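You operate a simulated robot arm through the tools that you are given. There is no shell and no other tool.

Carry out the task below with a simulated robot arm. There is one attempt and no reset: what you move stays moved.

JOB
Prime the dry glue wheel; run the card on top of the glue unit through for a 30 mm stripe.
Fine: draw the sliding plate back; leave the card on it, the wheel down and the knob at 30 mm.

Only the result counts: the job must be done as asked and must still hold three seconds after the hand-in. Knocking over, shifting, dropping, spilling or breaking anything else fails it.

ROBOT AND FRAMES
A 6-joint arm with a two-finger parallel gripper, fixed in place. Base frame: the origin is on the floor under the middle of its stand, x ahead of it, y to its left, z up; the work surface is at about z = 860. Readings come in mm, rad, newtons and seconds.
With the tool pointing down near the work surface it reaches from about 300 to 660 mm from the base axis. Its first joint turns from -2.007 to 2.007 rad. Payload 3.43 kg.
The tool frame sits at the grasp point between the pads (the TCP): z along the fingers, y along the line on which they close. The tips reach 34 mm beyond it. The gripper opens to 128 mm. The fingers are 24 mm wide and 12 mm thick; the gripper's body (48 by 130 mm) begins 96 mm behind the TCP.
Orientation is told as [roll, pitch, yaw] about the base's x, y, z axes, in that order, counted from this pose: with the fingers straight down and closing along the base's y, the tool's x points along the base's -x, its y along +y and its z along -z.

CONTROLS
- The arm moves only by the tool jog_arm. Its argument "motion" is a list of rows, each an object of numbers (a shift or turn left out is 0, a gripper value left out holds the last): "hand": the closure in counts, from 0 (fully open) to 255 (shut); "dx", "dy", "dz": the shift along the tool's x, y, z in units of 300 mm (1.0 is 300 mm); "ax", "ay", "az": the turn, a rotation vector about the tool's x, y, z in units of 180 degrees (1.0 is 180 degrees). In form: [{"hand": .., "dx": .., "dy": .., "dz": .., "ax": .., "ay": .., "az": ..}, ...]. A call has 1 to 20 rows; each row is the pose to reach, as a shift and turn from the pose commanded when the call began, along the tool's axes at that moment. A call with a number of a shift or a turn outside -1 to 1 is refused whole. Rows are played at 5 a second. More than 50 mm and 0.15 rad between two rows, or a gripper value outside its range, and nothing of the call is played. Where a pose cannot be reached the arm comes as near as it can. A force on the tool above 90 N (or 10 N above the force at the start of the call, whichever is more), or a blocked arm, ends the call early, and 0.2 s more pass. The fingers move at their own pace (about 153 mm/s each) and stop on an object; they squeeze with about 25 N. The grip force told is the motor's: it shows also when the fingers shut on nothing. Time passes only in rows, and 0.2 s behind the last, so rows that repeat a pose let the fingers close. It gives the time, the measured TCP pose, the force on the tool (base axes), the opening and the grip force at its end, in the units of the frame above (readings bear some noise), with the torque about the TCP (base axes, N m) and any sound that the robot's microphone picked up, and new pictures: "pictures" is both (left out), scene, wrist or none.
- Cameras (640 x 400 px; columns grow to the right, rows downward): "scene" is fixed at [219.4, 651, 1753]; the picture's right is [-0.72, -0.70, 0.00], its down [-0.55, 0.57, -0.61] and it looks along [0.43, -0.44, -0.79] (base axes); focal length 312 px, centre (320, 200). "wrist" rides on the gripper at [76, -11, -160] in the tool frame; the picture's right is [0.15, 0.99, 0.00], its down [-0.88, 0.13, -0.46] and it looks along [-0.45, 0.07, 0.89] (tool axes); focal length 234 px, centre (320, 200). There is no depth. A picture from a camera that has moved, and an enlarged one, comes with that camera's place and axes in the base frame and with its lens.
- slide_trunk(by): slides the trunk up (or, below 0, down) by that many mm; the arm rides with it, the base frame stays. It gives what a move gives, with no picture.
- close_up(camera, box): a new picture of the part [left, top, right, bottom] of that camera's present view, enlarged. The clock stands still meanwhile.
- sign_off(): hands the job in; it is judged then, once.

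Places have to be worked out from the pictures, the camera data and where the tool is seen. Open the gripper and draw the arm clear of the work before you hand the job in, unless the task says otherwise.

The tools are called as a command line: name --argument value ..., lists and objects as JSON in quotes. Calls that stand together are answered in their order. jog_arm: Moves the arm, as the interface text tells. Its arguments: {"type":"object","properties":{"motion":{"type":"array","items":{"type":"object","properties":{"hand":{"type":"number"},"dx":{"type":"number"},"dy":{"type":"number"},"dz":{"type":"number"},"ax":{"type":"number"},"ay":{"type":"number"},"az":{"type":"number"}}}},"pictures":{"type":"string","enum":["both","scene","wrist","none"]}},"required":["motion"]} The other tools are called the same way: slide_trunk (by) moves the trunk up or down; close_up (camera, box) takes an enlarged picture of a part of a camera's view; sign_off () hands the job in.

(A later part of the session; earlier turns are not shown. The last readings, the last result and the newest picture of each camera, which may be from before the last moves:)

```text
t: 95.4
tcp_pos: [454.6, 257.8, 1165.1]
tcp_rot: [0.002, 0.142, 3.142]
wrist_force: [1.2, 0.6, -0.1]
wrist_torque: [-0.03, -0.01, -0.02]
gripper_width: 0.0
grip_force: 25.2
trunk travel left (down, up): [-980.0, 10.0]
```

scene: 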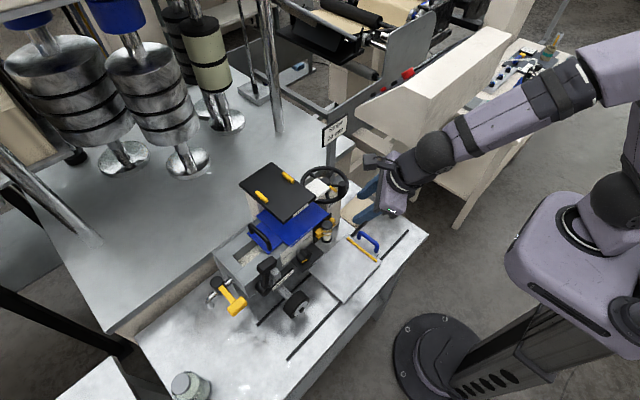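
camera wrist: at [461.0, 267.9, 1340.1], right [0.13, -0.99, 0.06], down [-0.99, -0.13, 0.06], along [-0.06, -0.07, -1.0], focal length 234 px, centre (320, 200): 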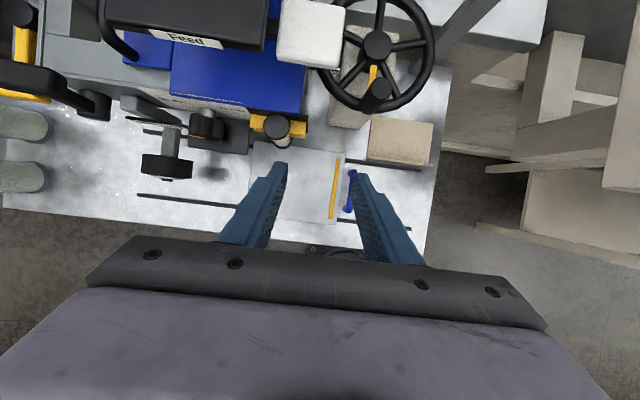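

Nearly vertical now. I go above the near part of the wheel, between two spokes, at (593, 206), with the tips still above the crank knob.

jog_arm --motion '[{"dx": 0.11, "dy": 0.045, "dz": 0.016, "ay": -0.015}, {"dx": 0.23, "dy": 0.09, "dz": 0.033, "ay": -0.03}, {"dx": 0.35, "dy": 0.135, "dz": 0.05, "ay": -0.045}, {"dx": 0.4567, "dy": 0.1727, "dz": 0.0653, "ay": -0.045}, {"dx": 0.4567, "dy": 0.1727, "dz": 0.0653, "ay": -0.045}]'

```text
t: 96.6
tcp_pos: [592.0, 206.9, 1164.5]
tcp_rot: [0.002, 0.0, 3.141]
wrist_force: [-1.3, 0.2, 0.4]
wrist_torque: [0.03, -0.03, 0.03]
gripper_width: 0.0
grip_force: 25.2
trunk travel left (down, up): [-980.0, 10.0]
camera wrist: at [667.8, 216.2, 1323.7], right [0.15, -0.99, 0.0], down [-0.88, -0.13, 0.46], along [-0.45, -0.07, -0.89], focal length 234 px, centre (320, 200)
```

scene: 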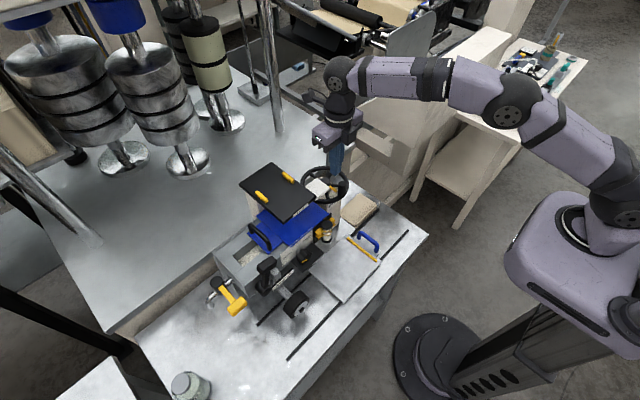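
wrist: 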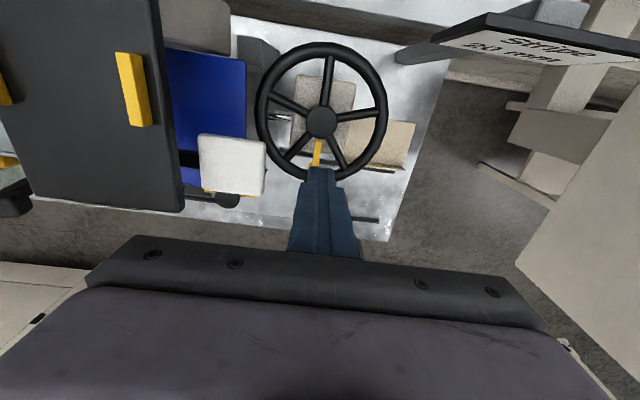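

I check the tips against spokes and crank knob.

close_up --camera "wrist" --box '[240, 30, 410, 220]'

close_up --camera "scene" --box '[290, 150, 370, 220]'

```text
2.11 times, centred on (325, 125) of wrist
camera zoom: at [667.8, 216.2, 1323.7], right [0.15, -0.99, 0.0], down [-0.88, -0.13, 0.46], along [-0.45, -0.07, -0.89], focal length 493 px, centre (310, 358)
```

zoom: 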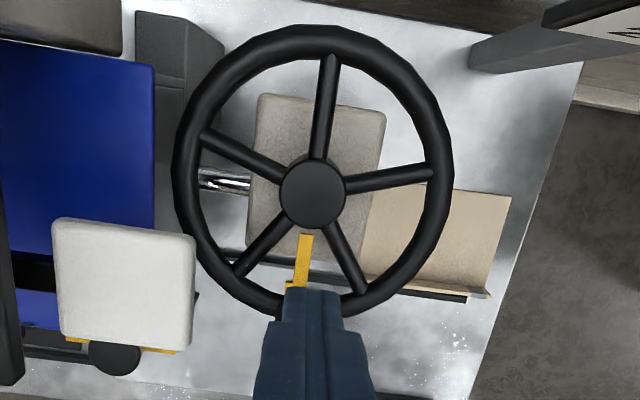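

```text
5.71 times, centred on (330, 185) of scene
camera zoom: at [219.4, 651.0, 1753.0], right [-0.72, -0.7, 0.0], down [-0.55, 0.57, -0.61], along [0.43, -0.44, -0.79], focal length 1780 px, centre (263, 286)
```

zoom: 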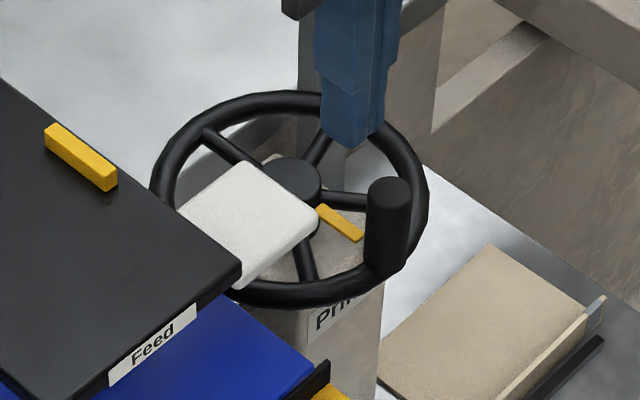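

Tips are centred between the spokes. I lower to a tip height of about 1041.

jog_arm --motion '[{"dz": 0.1}, {"dz": 0.2}, {"dz": 0.26}, {"dz": 0.3}, {"dz": 0.3}]' --pictures "scene"

close_up --camera "scene" --box '[290, 150, 370, 220]'

```text
t: 97.8
tcp_pos: [591.8, 204.8, 1098.0]
tcp_rot: [-0.014, 0.039, 3.14]
wrist_force: [-9.9, -10.4, 85.9]
wrist_torque: [-0.54, 1.23, 0.16]
gripper_width: 0.0
grip_force: 24.7
trunk travel left (down, up): [-980.0, 10.0]
```

scene: 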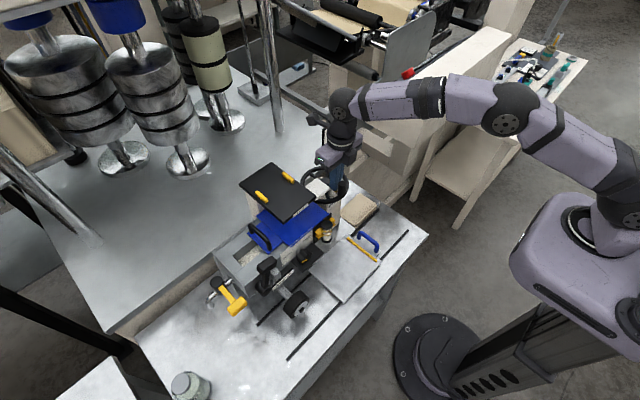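

```text
5.71 times, centred on (330, 185) of scene
camera zoom: at [219.4, 651.0, 1753.0], right [-0.72, -0.7, 0.0], down [-0.55, 0.57, -0.61], along [0.43, -0.44, -0.79], focal length 1780 px, centre (263, 286)
```

zoom: 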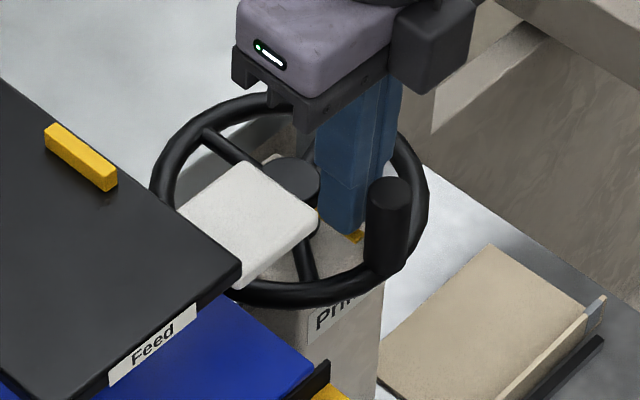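

I hit something solid at z 1064 (86 N): the wheel face does not let fingers between the spokes. I raise at once.

jog_arm --motion '[{"dz": -0.1}, {"dz": -0.2}, {"dz": -0.3}, {"dz": -0.3}]' --pictures "wrist"

close_up --camera "wrist" --box '[240, 30, 410, 220]'

close_up --camera "scene" --box '[290, 150, 370, 220]'

```text
t: 98.8
tcp_pos: [591.4, 208.1, 1165.1]
tcp_rot: [0.001, 0.0, 3.14]
wrist_force: [-1.1, 0.2, 0.4]
wrist_torque: [0.01, 0.01, 0.01]
gripper_width: 0.0
grip_force: 24.4
trunk travel left (down, up): [-980.0, 10.0]
camera wrist: at [668.5, 216.8, 1324.6], right [0.15, -0.99, 0.0], down [-0.88, -0.13, 0.46], along [-0.45, -0.07, -0.89], focal length 234 px, centre (320, 200)
```

wrist: 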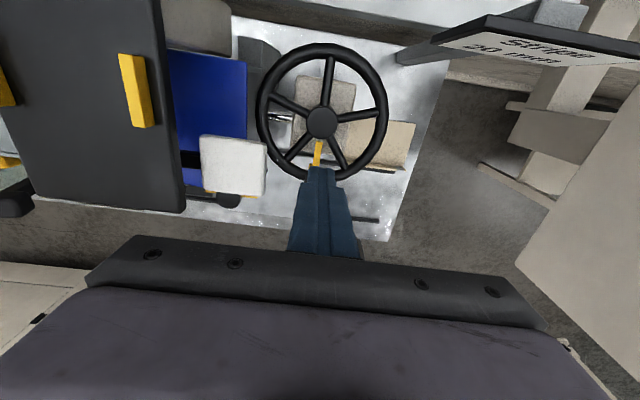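

```text
2.11 times, centred on (325, 125) of wrist
camera zoom: at [668.5, 216.8, 1324.6], right [0.15, -0.99, 0.0], down [-0.88, -0.13, 0.46], along [-0.45, -0.07, -0.89], focal length 493 px, centre (310, 358)
```

zoom: 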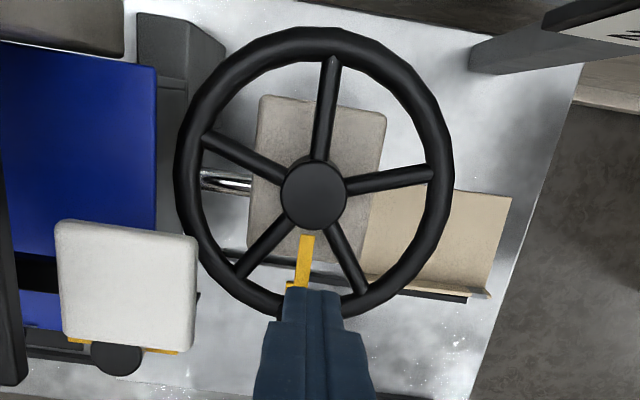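

```text
5.71 times, centred on (330, 185) of scene
camera zoom: at [219.4, 651.0, 1753.0], right [-0.72, -0.7, 0.0], down [-0.55, 0.57, -0.61], along [0.43, -0.44, -0.79], focal length 1780 px, centre (263, 286)
```

zoom: 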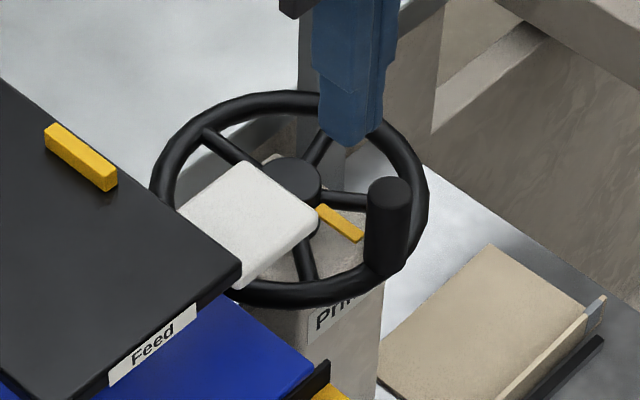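

The obstacle was the yellow marker bar on the wheel (top z about 1064), lying in this sector. I descend to just above it and shift to the neighbouring free sector at (618, 169).

jog_arm --motion '[{"dz": 0.08}, {"dz": 0.15}, {"dz": 0.19}, {"dx": 0.045, "dy": 0.065, "dz": 0.19}, {"dx": 0.087, "dy": 0.13, "dz": 0.19}, {"dx": 0.087, "dy": 0.13, "dz": 0.19}]' --pictures "wrist"

close_up --camera "wrist" --box '[220, 0, 420, 220]'

close_up --camera "scene" --box '[290, 150, 370, 220]'

```text
t: 100.2
tcp_pos: [619.1, 167.0, 1108.3]
tcp_rot: [0.002, 0.0, 3.14]
wrist_force: [-0.6, -0.8, 0.3]
wrist_torque: [0.0, 0.0, 0.0]
gripper_width: 0.0
grip_force: 24.6
trunk travel left (down, up): [-980.0, 10.0]
camera wrist: at [695.3, 177.0, 1267.1], right [0.15, -0.99, 0.0], down [-0.88, -0.13, 0.46], along [-0.45, -0.07, -0.89], focal length 234 px, centre (320, 200)
```

wrist: 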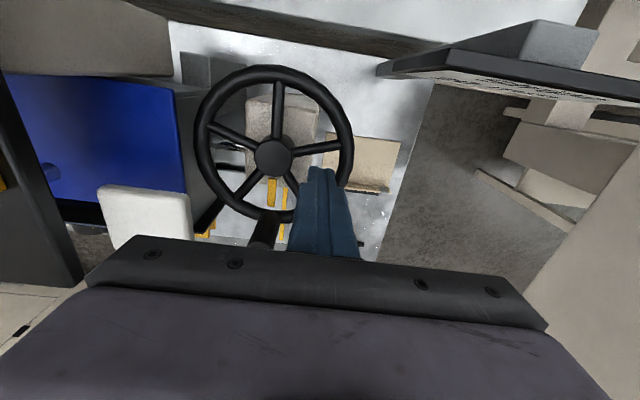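

```text
1.82 times, centred on (320, 110) of wrist
camera zoom: at [695.3, 177.0, 1267.1], right [0.15, -0.99, 0.0], down [-0.88, -0.13, 0.46], along [-0.45, -0.07, -0.89], focal length 426 px, centre (320, 364)
```

zoom: 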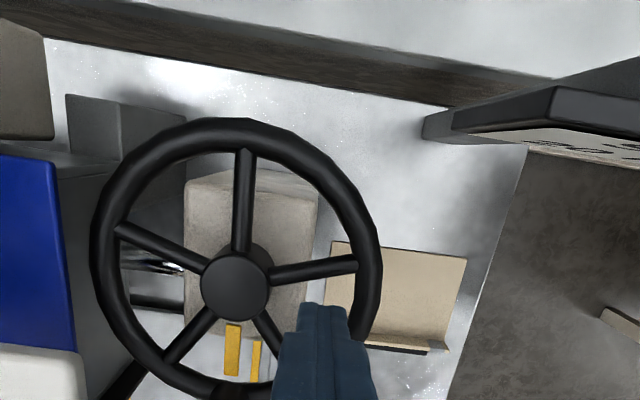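

```text
5.71 times, centred on (330, 185) of scene
camera zoom: at [219.4, 651.0, 1753.0], right [-0.72, -0.7, 0.0], down [-0.55, 0.57, -0.61], along [0.43, -0.44, -0.79], focal length 1780 px, centre (263, 286)
```

zoom: 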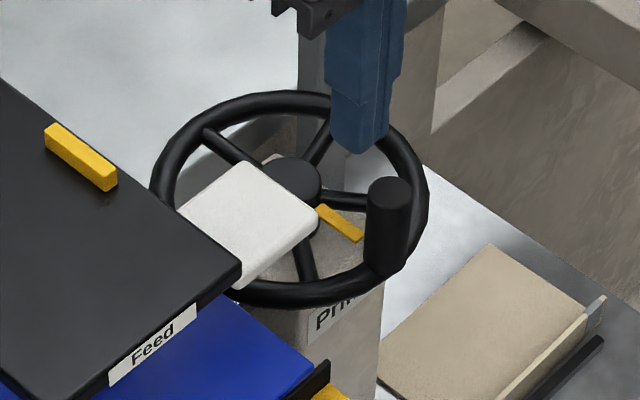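

Inside the free sector. I shift 5 mm toward the hub and lower in small steps to a tip height of 1056 to see if it goes in freely.

jog_arm --motion '[{"dx": 0.005, "dy": -0.018}, {"dx": 0.005, "dy": -0.018, "dz": 0.03}, {"dx": 0.005, "dy": -0.018, "dz": 0.045}, {"dx": 0.005, "dy": -0.018, "dz": 0.06}]' --pictures "none"

```text
t: 101.2
tcp_pos: [621.2, 172.5, 1096.9]
tcp_rot: [-0.003, 0.016, 3.142]
wrist_force: [2.4, -0.4, 36.6]
wrist_torque: [-0.06, 0.35, 0.06]
gripper_width: 0.2
grip_force: 24.7
trunk travel left (down, up): [-980.0, 10.0]
```

The wheel face is solid to the touch at z 1063, so I can drive it by pressing lightly on top and dragging in an arc. I lift, start from the near-left and drag counter-clockwise with about 35 N.

jog_arm --motion '[{"dz": -0.06}, {"dx": -0.05, "dy": -0.08, "dz": -0.06}, {"dx": -0.097, "dy": -0.15, "dz": -0.06}, {"dx": -0.097, "dy": -0.15, "dz": -0.02}, {"dx": -0.097, "dy": -0.15, "dz": 0.0}, {"dx": -0.1013, "dy": -0.1227}, {"dx": -0.1, "dy": -0.0947}, {"dx": -0.0927, "dy": -0.068}, {"dx": -0.08, "dy": -0.043}, {"dx": -0.0627, "dy": -0.0213}, {"dx": -0.041, "dy": -0.004}, {"dx": -0.016, "dy": 0.0087}, {"dx": 0.0083, "dy": 0.0157}, {"dx": 0.0083, "dy": 0.0157, "dz": -0.06}, {"dx": 0.0083, "dy": 0.0157, "dz": -0.06}]'

close_up --camera "scene" --box '[290, 150, 370, 220]'

```text
t: 104.4
tcp_pos: [622.1, 168.8, 1106.2]
tcp_rot: [0.003, 0.001, 3.14]
wrist_force: [0.5, 0.0, 0.5]
wrist_torque: [0.01, -0.03, 0.02]
gripper_width: 0.2
grip_force: 25.6
trunk travel left (down, up): [-980.0, 10.0]
camera wrist: at [698.5, 178.1, 1266.3], right [0.14, -0.99, 0.0], down [-0.88, -0.13, 0.46], along [-0.45, -0.07, -0.89], focal length 234 px, centre (320, 200)
```

scene: 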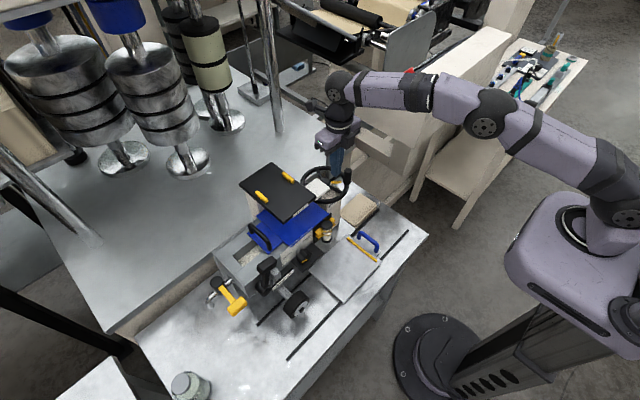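
wrist: 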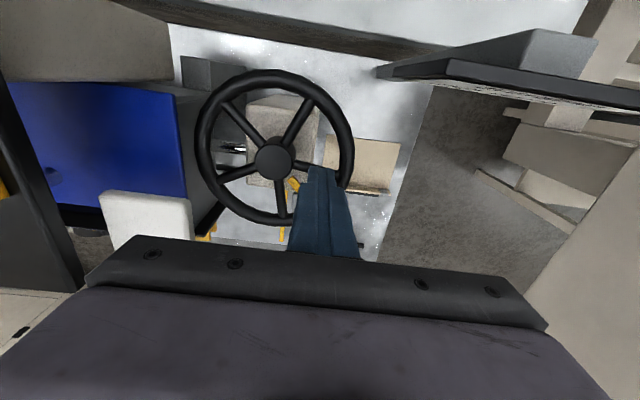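

```text
5.71 times, centred on (330, 185) of scene
camera zoom: at [219.4, 651.0, 1753.0], right [-0.72, -0.7, 0.0], down [-0.55, 0.57, -0.61], along [0.43, -0.44, -0.79], focal length 1780 px, centre (263, 286)
```

zoom: 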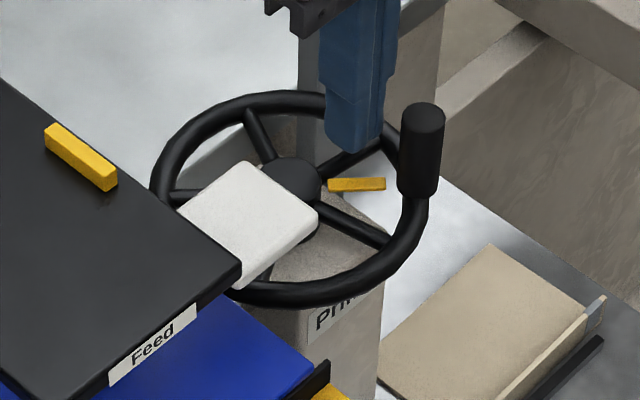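

The wheel turned about 41° for a 95° drag, so it slips partly. I repeat the stroke with somewhat more pressure (about 60 N).

jog_arm --motion '[{"dx": -0.05, "dy": -0.08}, {"dx": -0.1053, "dy": -0.166}, {"dx": -0.1053, "dy": -0.166, "dz": 0.04}, {"dx": -0.1053, "dy": -0.166, "dz": 0.0733}, {"dx": -0.1097, "dy": -0.1383, "dz": 0.0733}, {"dx": -0.1083, "dy": -0.1103, "dz": 0.0733}, {"dx": -0.101, "dy": -0.0837, "dz": 0.0733}, {"dx": -0.0883, "dy": -0.0587, "dz": 0.0733}, {"dx": -0.071, "dy": -0.037, "dz": 0.0733}, {"dx": -0.0493, "dy": -0.0197, "dz": 0.0733}, {"dx": -0.0243, "dy": -0.007, "dz": 0.0733}, {"dx": 0.0, "dy": 0.0, "dz": 0.0733}, {"dz": 0.0}, {"dz": 0.0}]' --pictures "scene"

close_up --camera "scene" --box '[290, 150, 370, 220]'

close_up --camera "scene" --box '[270, 270, 320, 330]'

```text
t: 107.4
tcp_pos: [621.1, 165.6, 1102.6]
tcp_rot: [0.003, -0.003, 3.139]
wrist_force: [-1.2, 0.2, 0.5]
wrist_torque: [0.0, -0.01, -0.02]
gripper_width: 0.1
grip_force: 25.1
trunk travel left (down, up): [-980.0, 10.0]
```

scene: 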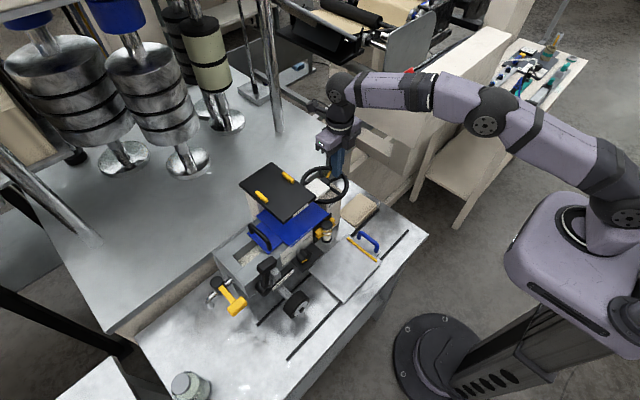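

```text
5.71 times, centred on (330, 185) of scene
camera zoom: at [219.4, 651.0, 1753.0], right [-0.72, -0.7, 0.0], down [-0.55, 0.57, -0.61], along [0.43, -0.44, -0.79], focal length 1780 px, centre (263, 286)
```

zoom: 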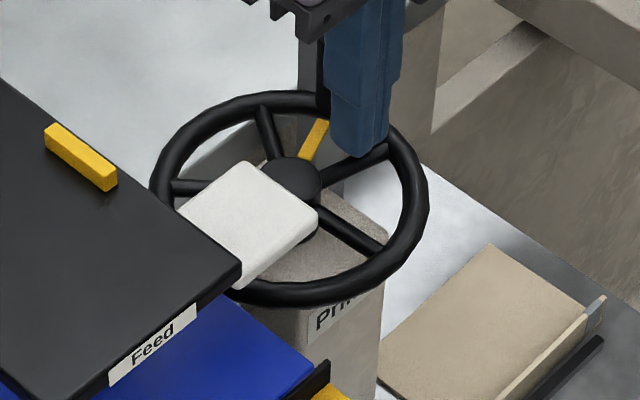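

```text
6.67 times, centred on (295, 300) of scene
camera zoom: at [219.4, 651.0, 1753.0], right [-0.72, -0.7, 0.0], down [-0.55, 0.57, -0.61], along [0.43, -0.44, -0.79], focal length 2077 px, centre (487, -467)
```

zoom: 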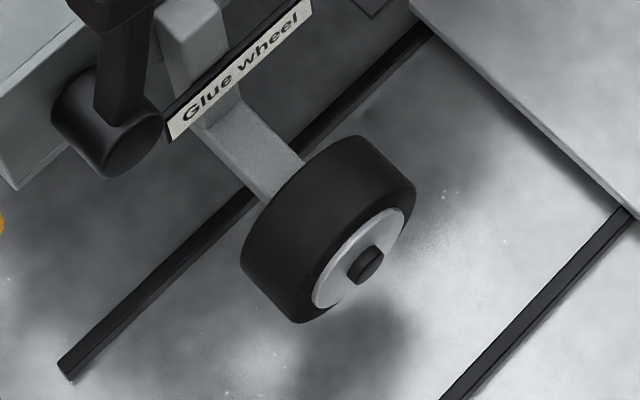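

It turned about 70° this time (now about 111° in total). I repeat the stroke.

jog_arm --motion '[{"dx": -0.05, "dy": -0.08}, {"dx": -0.1053, "dy": -0.166}, {"dx": -0.1053, "dy": -0.166, "dz": 0.04}, {"dx": -0.1053, "dy": -0.166, "dz": 0.078}, {"dx": -0.1097, "dy": -0.1383, "dz": 0.078}, {"dx": -0.1083, "dy": -0.1103, "dz": 0.078}, {"dx": -0.101, "dy": -0.0837, "dz": 0.078}, {"dx": -0.0883, "dy": -0.0587, "dz": 0.078}, {"dx": -0.071, "dy": -0.037, "dz": 0.078}, {"dx": -0.0493, "dy": -0.0197, "dz": 0.078}, {"dx": -0.0243, "dy": -0.007, "dz": 0.078}, {"dx": 0.0, "dy": 0.0, "dz": 0.078}, {"dz": 0.0}, {"dz": 0.0}]' --pictures "none"

close_up --camera "scene" --box '[290, 150, 370, 220]'

```text
t: 110.4
tcp_pos: [619.8, 166.1, 1106.6]
tcp_rot: [0.004, 0.003, 3.142]
wrist_force: [-0.9, 0.0, -0.3]
wrist_torque: [-0.05, -0.06, -0.03]
gripper_width: 0.2
grip_force: 25.7
trunk travel left (down, up): [-980.0, 10.0]
```

```text
5.71 times, centred on (330, 185) of scene
camera zoom: at [219.4, 651.0, 1753.0], right [-0.72, -0.7, 0.0], down [-0.55, 0.57, -0.61], along [0.43, -0.44, -0.79], focal length 1780 px, centre (263, 286)
```

zoom: 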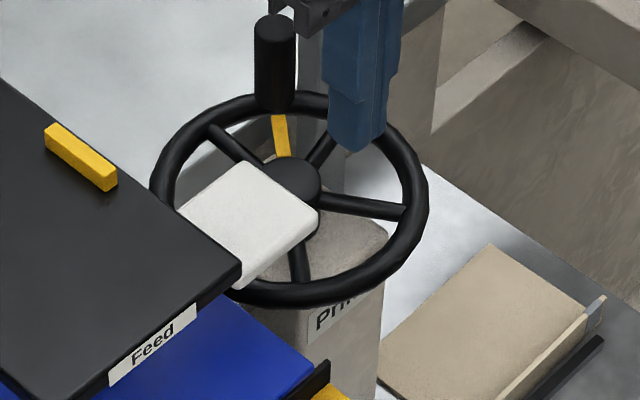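

Only about 33° this time, so slower dragging should slip less. I repeat with smaller steps.

jog_arm --motion '[{"dx": -0.05, "dy": -0.08}, {"dx": -0.1053, "dy": -0.166}, {"dx": -0.1053, "dy": -0.166, "dz": 0.05}, {"dx": -0.1053, "dy": -0.166, "dz": 0.08}, {"dx": -0.1087, "dy": -0.1503, "dz": 0.08}, {"dx": -0.11, "dy": -0.1347, "dz": 0.08}, {"dx": -0.1093, "dy": -0.1187, "dz": 0.08}, {"dx": -0.107, "dy": -0.1033, "dz": 0.08}, {"dx": -0.1027, "dy": -0.088, "dz": 0.08}, {"dx": -0.0967, "dy": -0.0737, "dz": 0.08}, {"dx": -0.089, "dy": -0.0597, "dz": 0.08}, {"dx": -0.08, "dy": -0.047, "dz": 0.08}, {"dx": -0.069, "dy": -0.0353, "dz": 0.08}, {"dx": -0.057, "dy": -0.025, "dz": 0.08}, {"dx": -0.044, "dy": -0.0163, "dz": 0.08}, {"dx": -0.03, "dy": -0.009, "dz": 0.08}, {"dx": -0.0153, "dy": -0.0037, "dz": 0.08}, {"dx": 0.0, "dy": 0.0, "dz": 0.08}, {"dz": 0.0}]' --pictures "none"

close_up --camera "scene" --box '[290, 150, 370, 220]'

```text
t: 114.4
tcp_pos: [624.8, 163.7, 1101.9]
tcp_rot: [0.005, -0.005, 3.138]
wrist_force: [-0.2, -0.1, -0.1]
wrist_torque: [0.04, 0.03, -0.04]
gripper_width: 0.0
grip_force: 25.5
trunk travel left (down, up): [-980.0, 10.0]
```

```text
5.71 times, centred on (330, 185) of scene
camera zoom: at [219.4, 651.0, 1753.0], right [-0.72, -0.7, 0.0], down [-0.55, 0.57, -0.61], along [0.43, -0.44, -0.79], focal length 1780 px, centre (263, 286)
```

zoom: 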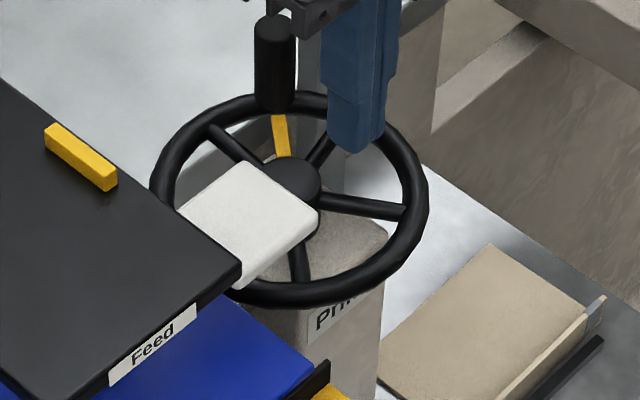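

The wheel did not move further: it stands on a stop about 147° from the start. I look at the glue wheel and sight glass for a sign of priming.

close_up --camera "scene" --box '[270, 270, 320, 330]'

close_up --camera "scene" --box '[300, 205, 350, 255]'

jog_arm --motion '[{"dz": -0.05}, {"dz": -0.1, "dx": -0.03}]' --pictures "wrist"

close_up --camera "wrist" --box '[180, 20, 420, 240]'

```text
6.67 times, centred on (295, 300) of scene
camera zoom: at [219.4, 651.0, 1753.0], right [-0.72, -0.7, 0.0], down [-0.55, 0.57, -0.61], along [0.43, -0.44, -0.79], focal length 2077 px, centre (487, -467)
```

zoom: 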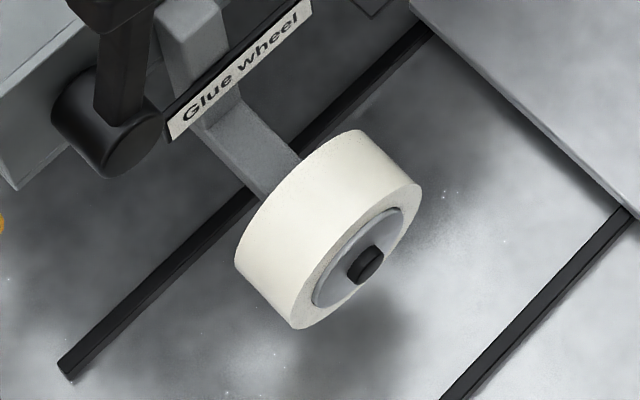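

```text
8.00 times, centred on (325, 230) of scene
camera zoom: at [219.4, 651.0, 1753.0], right [-0.72, -0.7, 0.0], down [-0.55, 0.57, -0.61], along [0.43, -0.44, -0.79], focal length 2492 px, centre (280, -40)
```

zoom: 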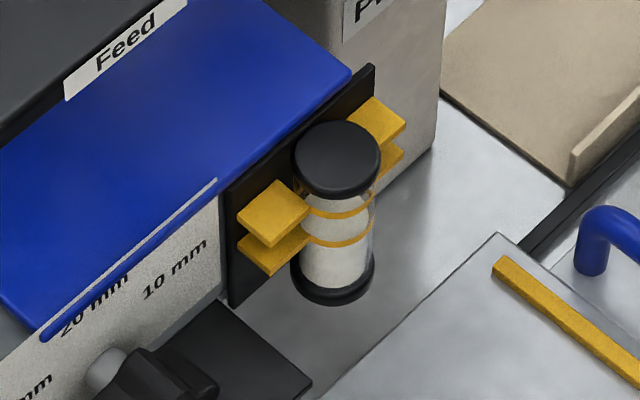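

```text
t: 115.0
tcp_pos: [610.6, 169.0, 1137.9]
tcp_rot: [0.003, 0.002, 3.141]
wrist_force: [0.1, -0.5, 0.8]
wrist_torque: [-0.02, -0.03, -0.01]
gripper_width: 0.3
grip_force: 25.6
trunk travel left (down, up): [-980.0, 10.0]
camera wrist: at [687.3, 178.5, 1297.9], right [0.15, -0.99, 0.0], down [-0.88, -0.13, 0.45], along [-0.45, -0.07, -0.89], focal length 234 px, centre (320, 200)
```

wrist: 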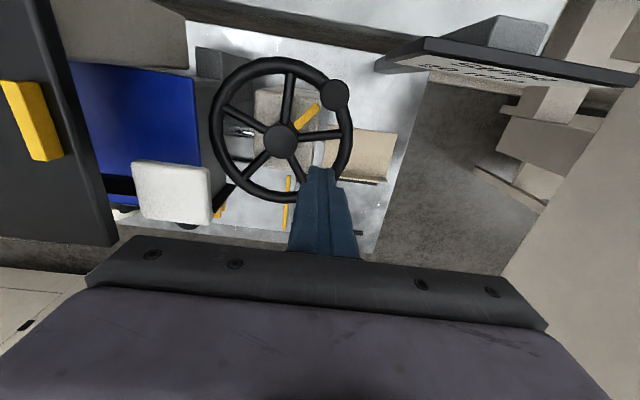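

```text
1.82 times, centred on (300, 130) of wrist
camera zoom: at [687.3, 178.5, 1297.9], right [0.15, -0.99, 0.0], down [-0.88, -0.13, 0.45], along [-0.45, -0.07, -0.89], focal length 426 px, centre (356, 327)
```

zoom: 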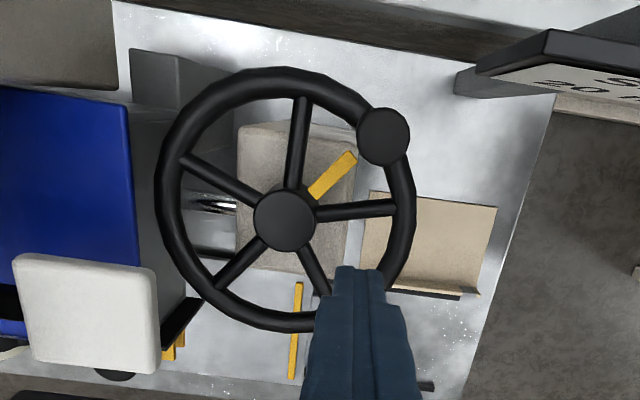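

The glue wheel has turned white: it is primed. Next is the card; I lift away from the handwheel toward (480, 100) and then rotate so that the fingers close along x on the card's upright edge.

jog_arm --motion '[{"dz": -0.1}, {"dx": -0.12, "dy": 0.05, "dz": -0.1}, {"dx": -0.25, "dy": 0.12, "dz": -0.08}, {"dx": -0.37, "dy": 0.19, "dz": -0.04}, {"dx": -0.45, "dy": 0.25, "dz": 0.0}, {"dx": -0.45, "dy": 0.25, "dz": 0.1}, {"dx": -0.45, "dy": 0.25, "dz": 0.1}]' --pictures "none"

jog_arm --motion '[{"az": 0.042}, {"az": 0.084}, {"az": 0.126}, {"az": 0.168}, {"az": 0.21}, {"az": 0.252}, {"az": 0.294}, {"az": 0.336}, {"az": 0.378}, {"az": 0.42}, {"az": 0.46}, {"az": 0.5}, {"az": 0.5}]'

```text
t: 116.6
tcp_pos: [477.7, 93.7, 1107.5]
tcp_rot: [-0.001, 0.001, 3.14]
wrist_force: [-0.1, 0.0, 0.6]
wrist_torque: [-0.01, -0.02, -0.03]
gripper_width: 0.3
grip_force: 24.7
trunk travel left (down, up): [-980.0, 10.0]
```

```text
t: 119.4
tcp_pos: [478.4, 93.1, 1108.2]
tcp_rot: [0.001, 0.0, 1.567]
wrist_force: [0.1, -0.1, -0.4]
wrist_torque: [-0.01, 0.0, -0.01]
gripper_width: 0.0
grip_force: 24.5
trunk travel left (down, up): [-980.0, 10.0]
camera wrist: at [490.1, 15.1, 1267.2], right [-0.99, -0.14, 0.0], down [-0.13, 0.88, 0.46], along [-0.07, 0.45, -0.89], focal length 234 px, centre (320, 200)
```

scene: 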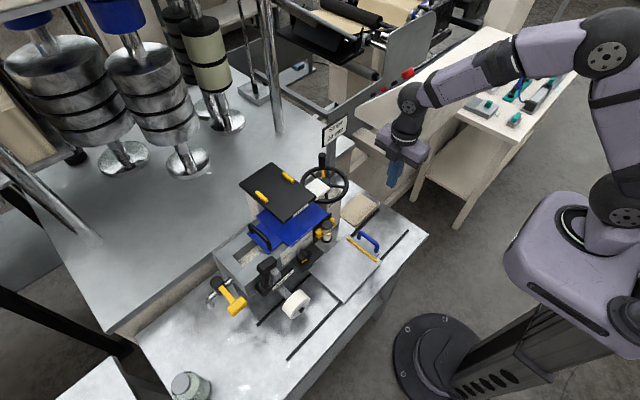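
wrist: 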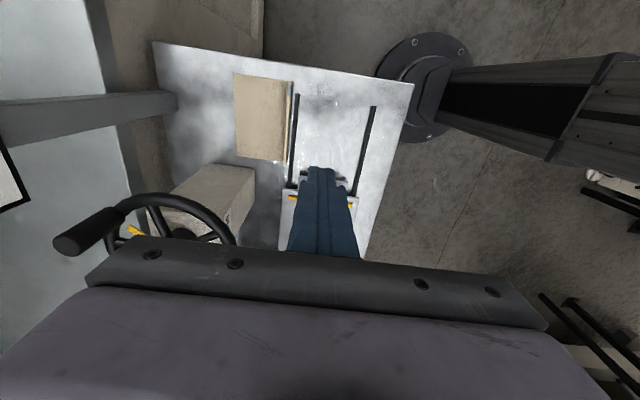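

The closing direction is now along x. I enlarge the card to locate its upright edge accurately.

close_up --camera "wrist" --box '[210, 50, 330, 190]'

close_up --camera "wrist" --box '[265, 70, 315, 120]'

close_up --camera "wrist" --box '[265, 130, 315, 180]'

```text
2.86 times, centred on (270, 120) of wrist
camera zoom: at [490.1, 15.1, 1267.2], right [-0.99, -0.14, 0.0], down [-0.13, 0.88, 0.46], along [-0.07, 0.45, -0.89], focal length 669 px, centre (463, 429)
```

zoom: 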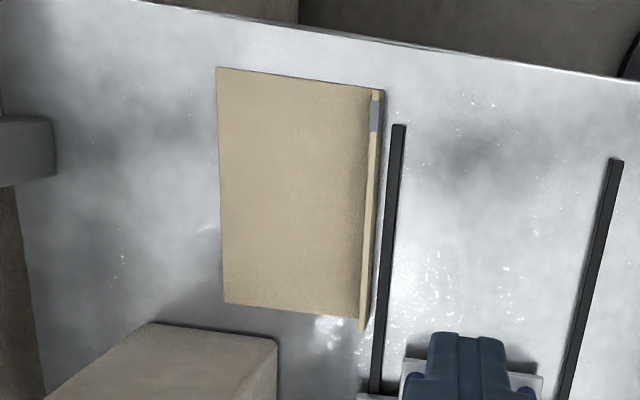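

```text
8.00 times, centred on (290, 95) of wrist
camera zoom: at [490.1, 15.1, 1267.2], right [-0.99, -0.14, 0.0], down [-0.13, 0.88, 0.46], along [-0.07, 0.45, -0.89], focal length 1873 px, centre (560, 1040)
```

zoom: 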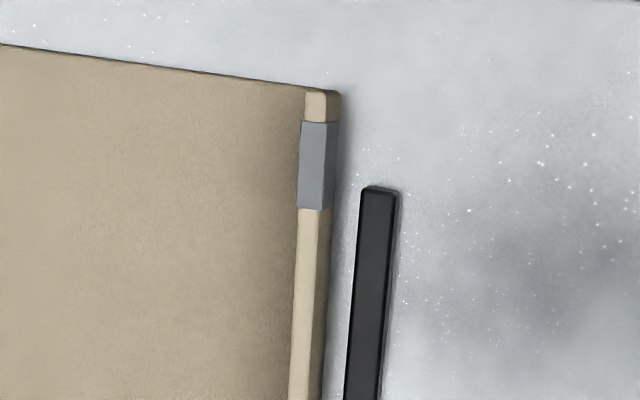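

```text
8.00 times, centred on (290, 155) of wrist
camera zoom: at [490.1, 15.1, 1267.2], right [-0.99, -0.14, 0.0], down [-0.13, 0.88, 0.46], along [-0.07, 0.45, -0.89], focal length 1873 px, centre (560, 560)
```

zoom: 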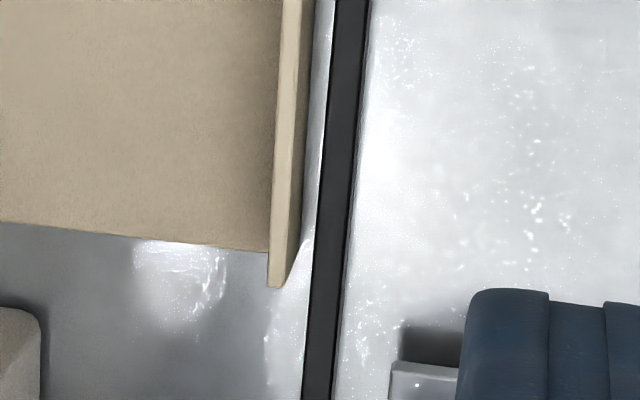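

The card's upright edge runs from (532, 23) to (529, 151), top z about 887; base x 531–619, y 22–152. I open to 36 mm and descend over its middle to z 960.

jog_arm --motion '[{"dx": 0.01, "dy": -0.09, "dz": 0.06, "hand": 183}, {"dx": 0.02, "dy": -0.1753, "dz": 0.16}, {"dx": 0.0203, "dy": -0.1753, "dz": 0.28}, {"dx": 0.0203, "dy": -0.1753, "dz": 0.4}, {"dx": 0.0203, "dy": -0.1753, "dz": 0.4933}, {"dx": 0.0203, "dy": -0.1753, "dz": 0.4933}]'

close_up --camera "wrist" --box '[220, 60, 420, 240]'

close_up --camera "scene" --box '[330, 170, 410, 230]'

```text
t: 120.8
tcp_pos: [530.4, 85.8, 958.3]
tcp_rot: [-0.001, 0.001, 1.57]
wrist_force: [0.0, 0.0, -0.6]
wrist_torque: [0.02, -0.02, 0.0]
gripper_width: 36.0
grip_force: 0.0
trunk travel left (down, up): [-980.0, 10.0]
camera wrist: at [542.4, 8.9, 1118.2], right [-0.99, -0.15, 0.0], down [-0.13, 0.88, 0.46], along [-0.07, 0.45, -0.89], focal length 234 px, centre (320, 200)
```

scene: 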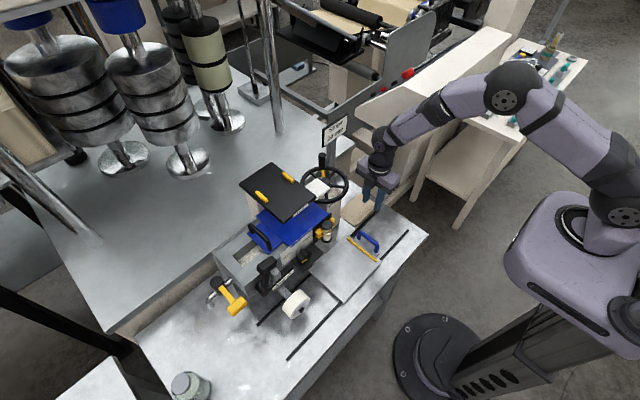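
wrist: 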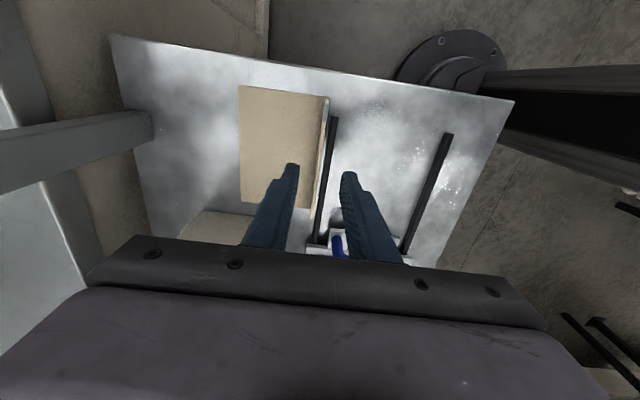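

```text
2.22 times, centred on (320, 150) of wrist
camera zoom: at [542.4, 8.9, 1118.2], right [-0.99, -0.15, 0.0], down [-0.13, 0.88, 0.46], along [-0.07, 0.45, -0.89], focal length 520 px, centre (320, 311)
```

zoom: 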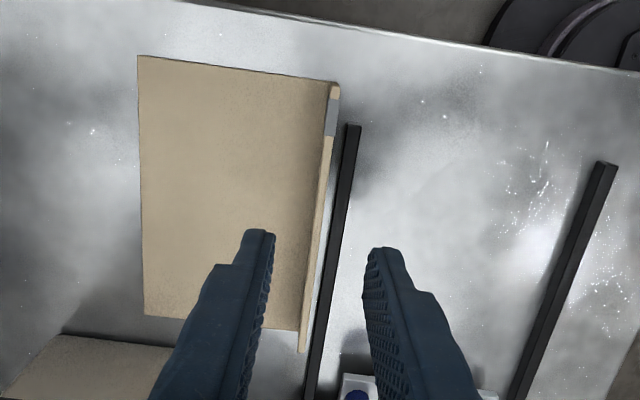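

```text
6.67 times, centred on (370, 200) of scene
camera zoom: at [219.4, 651.0, 1753.0], right [-0.72, -0.7, 0.0], down [-0.55, 0.57, -0.61], along [0.43, -0.44, -0.79], focal length 2077 px, centre (-13, 200)
```

zoom: 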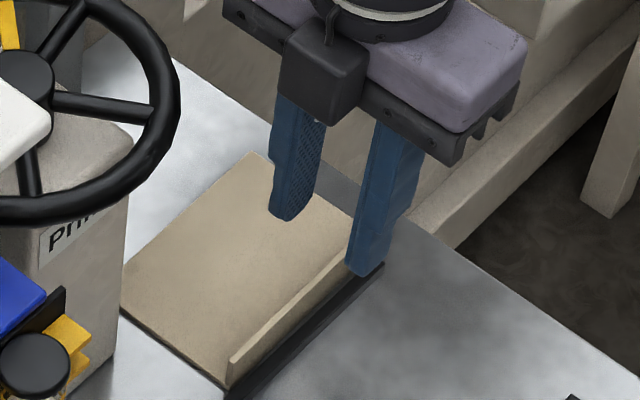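

The edge lies centred between the fingers. I descend to z 904 (tips about 870, just above the rail) and close.

jog_arm --motion '[{"dy": -0.003, "dz": 0.08}, {"dy": -0.003, "dz": 0.14}, {"dy": -0.003, "dz": 0.17}, {"dy": -0.003, "dz": 0.181}, {"dy": -0.003, "dz": 0.181}]' --pictures "none"

jog_arm --motion '[{"hand": 205}, {"hand": 225}, {"hand": 240}, {"hand": 255}, {"hand": 255}]'

close_up --camera "scene" --box '[330, 170, 410, 230]'

```text
t: 122.0
tcp_pos: [533.5, 86.4, 904.0]
tcp_rot: [-0.001, 0.0, 1.572]
wrist_force: [-0.3, 0.3, -0.7]
wrist_torque: [0.02, 0.02, -0.02]
gripper_width: 36.0
grip_force: 0.0
trunk travel left (down, up): [-980.0, 10.0]
```

```text
t: 123.2
tcp_pos: [532.5, 86.5, 905.6]
tcp_rot: [-0.001, 0.002, 1.571]
wrist_force: [-0.3, -0.2, -0.2]
wrist_torque: [-0.02, 0.01, -0.01]
gripper_width: 2.7
grip_force: 24.9
trunk travel left (down, up): [-980.0, 10.0]
camera wrist: at [544.2, 9.4, 1064.2], right [-0.99, -0.15, 0.0], down [-0.13, 0.88, 0.46], along [-0.07, 0.45, -0.89], focal length 234 px, centre (320, 200)
```

scene: 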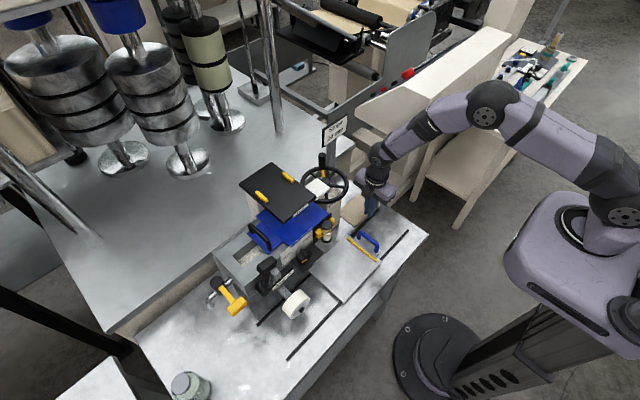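
wrist: 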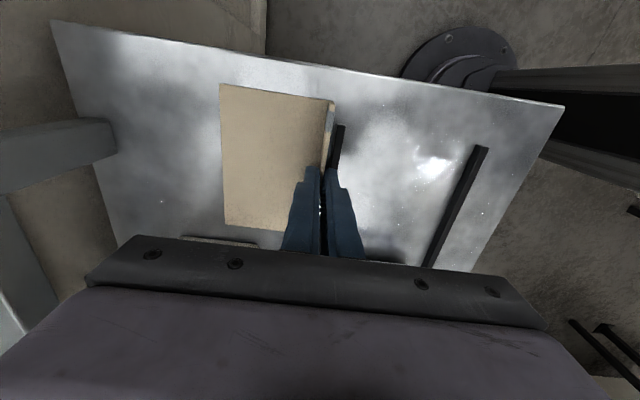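

```text
6.67 times, centred on (370, 200) of scene
camera zoom: at [219.4, 651.0, 1753.0], right [-0.72, -0.7, 0.0], down [-0.55, 0.57, -0.61], along [0.43, -0.44, -0.79], focal length 2077 px, centre (-13, 200)
```

zoom: 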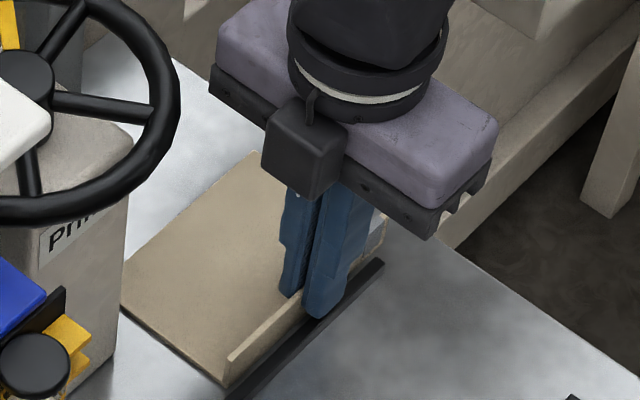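

Gripped: 2.7 mm thick. I lift it slowly by 60 mm and look.

jog_arm --motion '[{"dz": -0.03}, {"dz": -0.08}, {"dz": -0.14}, {"dz": -0.2}, {"dz": -0.2}]'

close_up --camera "scene" --box '[320, 150, 420, 230]'

```text
t: 124.4
tcp_pos: [532.8, 89.0, 964.8]
tcp_rot: [0.0, 0.002, 1.57]
wrist_force: [-0.5, 0.3, 0.4]
wrist_torque: [0.0, 0.03, -0.01]
gripper_width: 2.7
grip_force: 25.2
trunk travel left (down, up): [-980.0, 10.0]
camera wrist: at [544.5, 11.3, 1124.6], right [-0.99, -0.15, 0.0], down [-0.13, 0.88, 0.46], along [-0.07, 0.45, -0.89], focal length 234 px, centre (320, 200)
```

scene: 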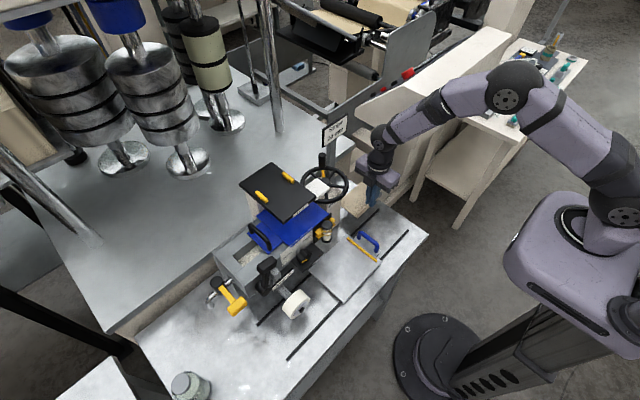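
wrist: 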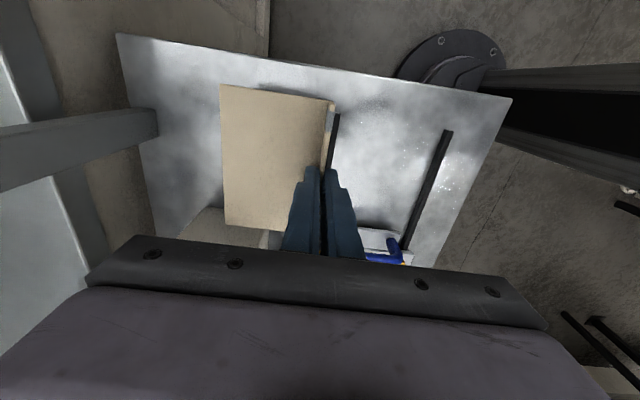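

```text
5.00 times, centred on (370, 190) of scene
camera zoom: at [219.4, 651.0, 1753.0], right [-0.72, -0.7, 0.0], down [-0.55, 0.57, -0.61], along [0.43, -0.44, -0.79], focal length 1558 px, centre (70, 250)
```

zoom: 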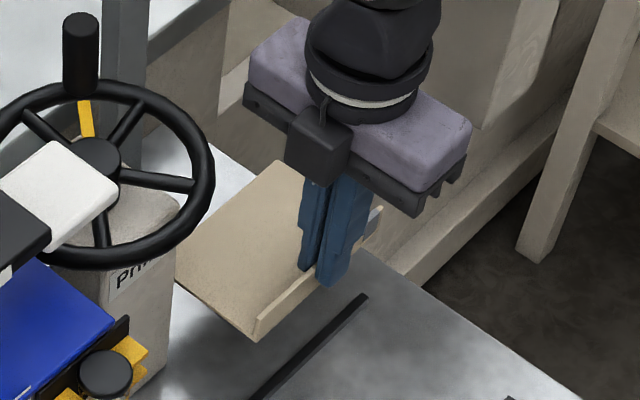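

The card lifts freely, so it is indeed the loose card. I carry it back in -x clear of the prime box, then along +y toward the plate, at z 965.

jog_arm --motion '[{"dy": 0.13}, {"dy": 0.26}, {"dy": 0.391}, {"dx": -0.12, "dy": 0.391}, {"dx": -0.24, "dy": 0.391}, {"dx": -0.36, "dy": 0.391}, {"dx": -0.47, "dy": 0.391}, {"dx": -0.47, "dy": 0.391}]'

close_up --camera "wrist" --box '[180, 20, 460, 240]'

close_up --camera "scene" --box '[300, 190, 420, 290]'

```text
t: 126.2
tcp_pos: [416.1, 226.8, 963.3]
tcp_rot: [0.002, 0.0, 1.57]
wrist_force: [-0.3, 0.5, 0.7]
wrist_torque: [0.05, 0.0, -0.04]
gripper_width: 2.9
grip_force: 24.8
trunk travel left (down, up): [-980.0, 10.0]
camera wrist: at [426.7, 149.7, 1123.3], right [-0.99, -0.15, 0.0], down [-0.13, 0.88, 0.46], along [-0.07, 0.45, -0.89], focal length 234 px, centre (320, 200)
```

scene: 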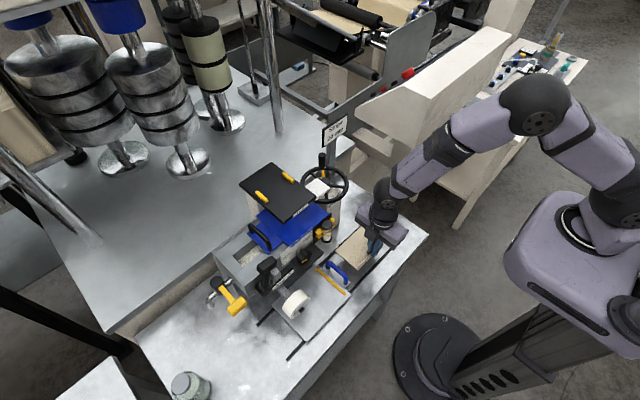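
wrist: 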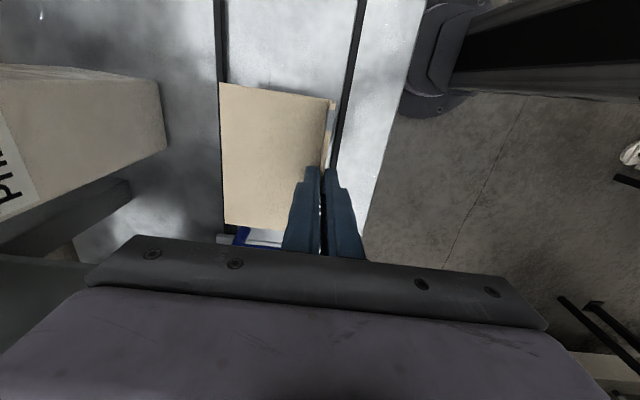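

```text
1.82 times, centred on (320, 130) of wrist
camera zoom: at [426.7, 149.7, 1123.3], right [-0.99, -0.15, 0.0], down [-0.13, 0.88, 0.46], along [-0.07, 0.45, -0.89], focal length 426 px, centre (320, 327)
```

zoom: 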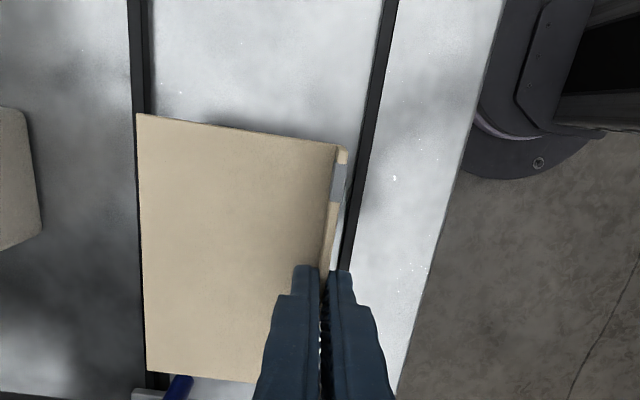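

```text
4.00 times, centred on (360, 240) of scene
camera zoom: at [219.4, 651.0, 1753.0], right [-0.72, -0.7, 0.0], down [-0.55, 0.57, -0.61], along [0.43, -0.44, -0.79], focal length 1246 px, centre (160, 40)
```

zoom: 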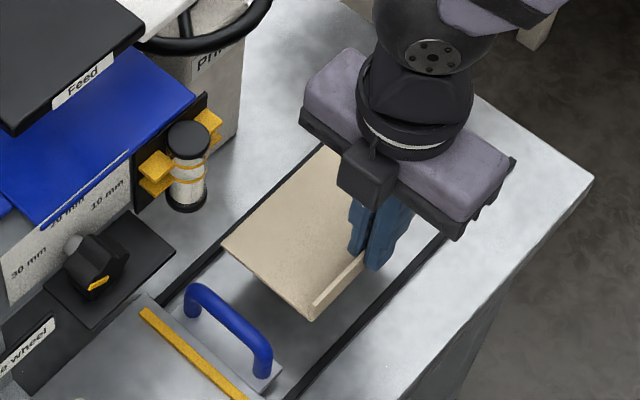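

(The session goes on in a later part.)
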